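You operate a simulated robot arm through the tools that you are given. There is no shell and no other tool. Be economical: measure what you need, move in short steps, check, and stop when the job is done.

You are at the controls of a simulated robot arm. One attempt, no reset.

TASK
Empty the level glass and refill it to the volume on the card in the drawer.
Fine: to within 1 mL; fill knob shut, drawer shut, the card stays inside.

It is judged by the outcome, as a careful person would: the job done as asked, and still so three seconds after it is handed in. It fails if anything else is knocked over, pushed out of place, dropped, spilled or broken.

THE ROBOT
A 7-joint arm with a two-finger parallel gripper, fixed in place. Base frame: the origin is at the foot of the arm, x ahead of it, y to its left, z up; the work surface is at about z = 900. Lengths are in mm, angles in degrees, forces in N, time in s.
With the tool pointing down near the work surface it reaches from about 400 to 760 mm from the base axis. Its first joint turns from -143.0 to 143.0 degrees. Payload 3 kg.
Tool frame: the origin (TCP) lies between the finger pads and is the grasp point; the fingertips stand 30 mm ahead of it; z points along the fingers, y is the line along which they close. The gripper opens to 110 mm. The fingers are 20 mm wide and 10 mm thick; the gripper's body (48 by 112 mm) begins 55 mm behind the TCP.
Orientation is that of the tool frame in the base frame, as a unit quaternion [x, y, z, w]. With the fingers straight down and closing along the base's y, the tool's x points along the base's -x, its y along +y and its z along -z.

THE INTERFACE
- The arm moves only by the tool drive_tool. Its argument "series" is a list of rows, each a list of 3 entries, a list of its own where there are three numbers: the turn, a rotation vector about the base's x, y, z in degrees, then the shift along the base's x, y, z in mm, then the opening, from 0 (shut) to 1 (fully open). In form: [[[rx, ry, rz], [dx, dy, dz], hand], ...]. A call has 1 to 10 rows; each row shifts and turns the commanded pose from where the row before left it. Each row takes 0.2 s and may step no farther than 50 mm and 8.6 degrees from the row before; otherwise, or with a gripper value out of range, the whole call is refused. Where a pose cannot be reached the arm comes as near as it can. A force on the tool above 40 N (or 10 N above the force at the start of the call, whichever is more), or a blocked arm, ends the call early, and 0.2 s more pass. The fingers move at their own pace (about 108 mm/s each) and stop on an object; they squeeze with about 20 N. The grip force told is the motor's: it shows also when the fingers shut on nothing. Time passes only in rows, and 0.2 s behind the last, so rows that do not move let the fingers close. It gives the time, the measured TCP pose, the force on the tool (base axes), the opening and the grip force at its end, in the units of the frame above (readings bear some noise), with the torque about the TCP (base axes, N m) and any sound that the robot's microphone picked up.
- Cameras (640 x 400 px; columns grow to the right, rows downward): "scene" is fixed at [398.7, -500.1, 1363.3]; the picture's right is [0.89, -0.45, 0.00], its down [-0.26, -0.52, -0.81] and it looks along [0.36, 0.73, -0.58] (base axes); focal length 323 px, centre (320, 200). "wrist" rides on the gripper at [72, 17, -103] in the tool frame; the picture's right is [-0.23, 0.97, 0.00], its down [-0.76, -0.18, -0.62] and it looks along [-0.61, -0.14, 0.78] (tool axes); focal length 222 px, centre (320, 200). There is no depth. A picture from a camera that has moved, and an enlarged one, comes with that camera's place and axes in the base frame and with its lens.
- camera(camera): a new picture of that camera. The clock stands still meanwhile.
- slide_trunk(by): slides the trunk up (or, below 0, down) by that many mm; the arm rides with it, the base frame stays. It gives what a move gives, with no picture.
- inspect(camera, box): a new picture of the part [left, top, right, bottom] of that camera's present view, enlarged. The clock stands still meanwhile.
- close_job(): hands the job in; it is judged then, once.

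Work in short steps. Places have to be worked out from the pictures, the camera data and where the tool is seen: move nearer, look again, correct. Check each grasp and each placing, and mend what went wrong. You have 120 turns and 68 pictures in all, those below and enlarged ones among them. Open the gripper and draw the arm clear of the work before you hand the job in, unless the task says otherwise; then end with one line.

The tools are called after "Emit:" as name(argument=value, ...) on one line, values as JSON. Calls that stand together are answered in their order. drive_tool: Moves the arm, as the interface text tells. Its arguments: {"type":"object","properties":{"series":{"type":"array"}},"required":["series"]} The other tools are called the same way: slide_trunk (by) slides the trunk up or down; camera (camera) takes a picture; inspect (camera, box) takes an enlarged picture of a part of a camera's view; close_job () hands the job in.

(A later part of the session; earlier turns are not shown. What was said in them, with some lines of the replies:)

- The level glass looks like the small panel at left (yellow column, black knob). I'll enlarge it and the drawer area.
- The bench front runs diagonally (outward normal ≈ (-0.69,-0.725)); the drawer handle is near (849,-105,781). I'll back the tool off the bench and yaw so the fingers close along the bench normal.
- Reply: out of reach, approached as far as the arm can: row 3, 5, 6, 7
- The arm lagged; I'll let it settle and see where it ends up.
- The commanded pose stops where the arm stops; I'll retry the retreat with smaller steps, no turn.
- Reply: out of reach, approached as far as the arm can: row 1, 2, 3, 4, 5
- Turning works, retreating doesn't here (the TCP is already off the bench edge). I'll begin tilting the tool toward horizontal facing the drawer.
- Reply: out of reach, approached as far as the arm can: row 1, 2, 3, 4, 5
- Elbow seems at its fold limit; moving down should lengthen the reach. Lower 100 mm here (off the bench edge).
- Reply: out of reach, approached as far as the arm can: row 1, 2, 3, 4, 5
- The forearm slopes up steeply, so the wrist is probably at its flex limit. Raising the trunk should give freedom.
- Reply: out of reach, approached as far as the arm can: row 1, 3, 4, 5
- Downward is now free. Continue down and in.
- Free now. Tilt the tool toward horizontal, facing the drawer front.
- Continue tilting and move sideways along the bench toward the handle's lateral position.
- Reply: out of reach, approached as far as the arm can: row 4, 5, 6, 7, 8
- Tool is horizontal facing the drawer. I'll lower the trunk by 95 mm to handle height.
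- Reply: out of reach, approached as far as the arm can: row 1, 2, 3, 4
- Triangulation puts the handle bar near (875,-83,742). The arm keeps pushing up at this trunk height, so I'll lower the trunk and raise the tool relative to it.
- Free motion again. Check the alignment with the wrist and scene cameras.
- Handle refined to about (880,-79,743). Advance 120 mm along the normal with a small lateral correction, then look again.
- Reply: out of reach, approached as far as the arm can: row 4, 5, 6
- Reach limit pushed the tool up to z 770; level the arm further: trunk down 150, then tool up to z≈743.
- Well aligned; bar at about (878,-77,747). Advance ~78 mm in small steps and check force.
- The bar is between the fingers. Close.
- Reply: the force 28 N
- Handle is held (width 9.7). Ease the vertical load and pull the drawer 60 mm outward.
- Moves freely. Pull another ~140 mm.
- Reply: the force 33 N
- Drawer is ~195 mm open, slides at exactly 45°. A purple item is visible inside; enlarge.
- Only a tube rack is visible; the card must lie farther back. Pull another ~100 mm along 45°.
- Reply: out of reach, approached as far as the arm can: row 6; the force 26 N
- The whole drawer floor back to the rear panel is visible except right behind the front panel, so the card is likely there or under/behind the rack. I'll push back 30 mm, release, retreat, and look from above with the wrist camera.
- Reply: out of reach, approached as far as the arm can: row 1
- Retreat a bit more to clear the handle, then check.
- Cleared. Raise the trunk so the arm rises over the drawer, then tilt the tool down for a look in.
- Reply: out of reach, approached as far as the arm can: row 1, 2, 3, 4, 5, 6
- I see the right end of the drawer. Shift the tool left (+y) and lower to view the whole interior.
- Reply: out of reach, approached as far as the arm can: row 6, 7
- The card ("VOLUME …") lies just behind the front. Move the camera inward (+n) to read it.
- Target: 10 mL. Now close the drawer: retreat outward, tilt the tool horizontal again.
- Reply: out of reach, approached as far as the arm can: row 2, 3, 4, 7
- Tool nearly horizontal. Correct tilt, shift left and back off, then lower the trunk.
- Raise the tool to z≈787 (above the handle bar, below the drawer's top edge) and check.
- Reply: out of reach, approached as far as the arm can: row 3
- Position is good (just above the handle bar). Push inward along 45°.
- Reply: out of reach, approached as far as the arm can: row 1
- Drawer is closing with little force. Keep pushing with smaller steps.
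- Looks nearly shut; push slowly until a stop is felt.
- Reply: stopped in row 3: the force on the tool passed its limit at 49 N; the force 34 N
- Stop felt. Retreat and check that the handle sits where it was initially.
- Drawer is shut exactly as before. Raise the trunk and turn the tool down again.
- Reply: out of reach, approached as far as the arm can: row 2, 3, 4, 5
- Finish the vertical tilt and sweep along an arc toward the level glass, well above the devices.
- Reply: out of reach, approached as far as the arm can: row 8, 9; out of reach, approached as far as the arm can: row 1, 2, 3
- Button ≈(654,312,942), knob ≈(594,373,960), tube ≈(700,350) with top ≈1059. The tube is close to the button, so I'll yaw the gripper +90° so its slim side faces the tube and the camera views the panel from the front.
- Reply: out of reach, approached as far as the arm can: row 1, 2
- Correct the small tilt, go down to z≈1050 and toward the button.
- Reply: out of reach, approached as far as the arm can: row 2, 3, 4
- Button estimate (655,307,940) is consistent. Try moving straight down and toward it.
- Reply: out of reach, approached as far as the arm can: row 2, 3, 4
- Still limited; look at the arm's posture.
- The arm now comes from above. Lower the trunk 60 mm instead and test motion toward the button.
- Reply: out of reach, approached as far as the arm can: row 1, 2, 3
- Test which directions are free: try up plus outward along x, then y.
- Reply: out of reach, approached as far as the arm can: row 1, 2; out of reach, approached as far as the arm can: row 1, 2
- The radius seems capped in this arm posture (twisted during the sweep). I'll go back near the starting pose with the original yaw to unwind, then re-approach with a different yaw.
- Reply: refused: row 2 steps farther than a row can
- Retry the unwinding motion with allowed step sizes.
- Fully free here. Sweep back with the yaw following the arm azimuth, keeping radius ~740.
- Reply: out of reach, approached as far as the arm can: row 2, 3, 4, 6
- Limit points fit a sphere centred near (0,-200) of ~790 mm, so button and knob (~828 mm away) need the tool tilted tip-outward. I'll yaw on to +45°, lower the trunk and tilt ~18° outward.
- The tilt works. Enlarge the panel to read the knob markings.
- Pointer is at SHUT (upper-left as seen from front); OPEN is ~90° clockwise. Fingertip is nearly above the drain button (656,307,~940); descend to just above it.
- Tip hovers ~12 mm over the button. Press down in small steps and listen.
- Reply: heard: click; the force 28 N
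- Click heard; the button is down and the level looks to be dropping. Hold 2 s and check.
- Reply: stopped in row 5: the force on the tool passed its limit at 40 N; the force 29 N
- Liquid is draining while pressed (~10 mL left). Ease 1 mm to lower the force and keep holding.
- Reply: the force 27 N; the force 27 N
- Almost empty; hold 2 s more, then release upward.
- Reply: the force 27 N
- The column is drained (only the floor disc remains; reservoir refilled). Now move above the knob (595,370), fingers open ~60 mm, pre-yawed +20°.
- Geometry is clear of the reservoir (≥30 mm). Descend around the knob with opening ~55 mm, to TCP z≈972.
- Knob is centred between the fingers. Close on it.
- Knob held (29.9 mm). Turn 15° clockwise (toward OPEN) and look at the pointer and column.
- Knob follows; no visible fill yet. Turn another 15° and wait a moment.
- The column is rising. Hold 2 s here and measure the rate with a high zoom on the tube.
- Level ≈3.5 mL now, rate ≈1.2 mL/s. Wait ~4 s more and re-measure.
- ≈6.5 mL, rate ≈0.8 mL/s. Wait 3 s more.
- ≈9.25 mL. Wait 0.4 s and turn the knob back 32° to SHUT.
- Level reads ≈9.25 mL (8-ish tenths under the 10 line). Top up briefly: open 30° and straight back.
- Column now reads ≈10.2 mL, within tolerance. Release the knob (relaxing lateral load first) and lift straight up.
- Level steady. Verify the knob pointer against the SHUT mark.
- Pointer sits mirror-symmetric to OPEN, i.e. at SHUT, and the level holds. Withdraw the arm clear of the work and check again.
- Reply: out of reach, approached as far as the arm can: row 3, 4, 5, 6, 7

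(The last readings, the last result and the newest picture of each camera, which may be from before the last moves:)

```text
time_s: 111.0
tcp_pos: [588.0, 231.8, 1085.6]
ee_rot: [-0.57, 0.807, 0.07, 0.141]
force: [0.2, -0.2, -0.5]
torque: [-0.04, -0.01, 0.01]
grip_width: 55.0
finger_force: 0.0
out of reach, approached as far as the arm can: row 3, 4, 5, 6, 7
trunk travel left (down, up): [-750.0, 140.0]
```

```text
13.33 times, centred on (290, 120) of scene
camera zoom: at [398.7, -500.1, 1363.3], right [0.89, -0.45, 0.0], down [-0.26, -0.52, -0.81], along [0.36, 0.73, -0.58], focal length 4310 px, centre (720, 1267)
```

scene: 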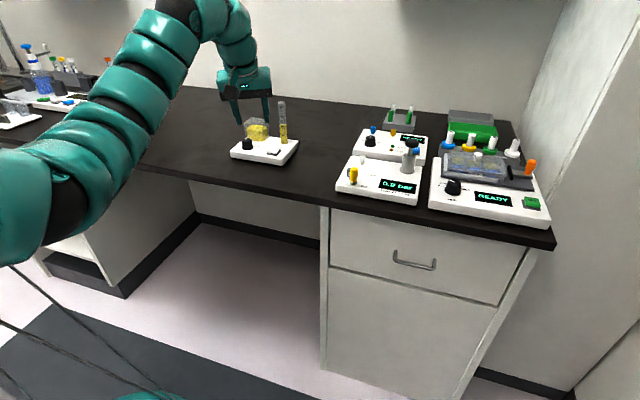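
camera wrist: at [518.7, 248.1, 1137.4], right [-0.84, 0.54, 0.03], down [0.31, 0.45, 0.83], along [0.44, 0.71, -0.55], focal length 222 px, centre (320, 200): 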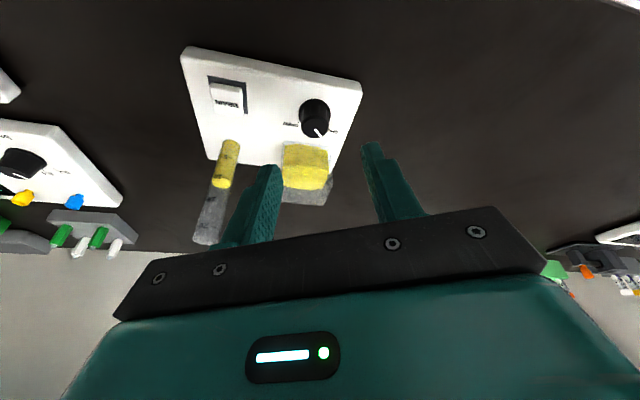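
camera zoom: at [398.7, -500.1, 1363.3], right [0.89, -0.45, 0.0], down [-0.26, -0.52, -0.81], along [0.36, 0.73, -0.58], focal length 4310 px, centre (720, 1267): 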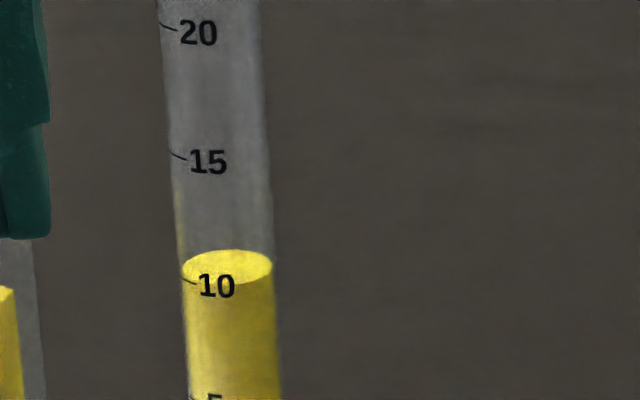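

Level stable after 3+ s, drawer shut, nothing disturbed. Raise the trunk to draw the arm further clear.

Emit:
slide_trunk(by=120)

Emit:
inspect(camera="scene", box=[230, 95, 310, 165])

```text
time_s: 112.5
tcp_pos: [587.9, 233.4, 1205.8]
ee_rot: [-0.57, 0.806, 0.071, 0.14]
force: [-0.2, 0.4, 0.3]
torque: [0.0, -0.01, -0.02]
grip_width: 55.1
finger_force: 0.0
trunk travel left (down, up): [-870.0, 20.0]
```

```text
5.71 times, centred on (270, 130) of scene
camera zoom: at [398.7, -500.1, 1363.3], right [0.89, -0.45, 0.0], down [-0.26, -0.52, -0.81], along [0.36, 0.73, -0.58], focal length 1847 px, centre (606, 600)
```

zoom: 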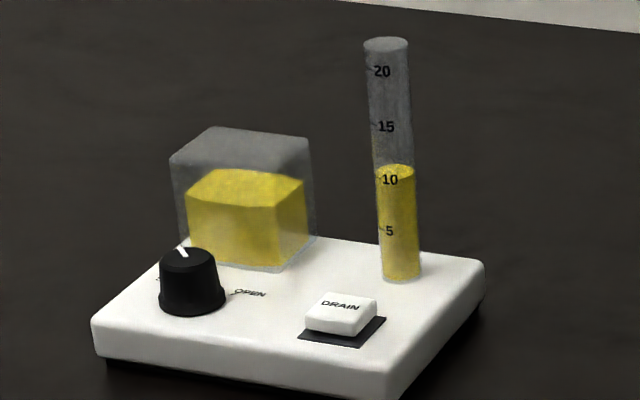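

All is in place and steady; handing in.

Emit:
close_job()

```text
The job is handed in.
```

The level glass was drained and refilled to about 10.2 mL by my reading of the scale, against 10 mL on the card; the fill knob and drawer are shut, the card is still inside, and the job is handed in.
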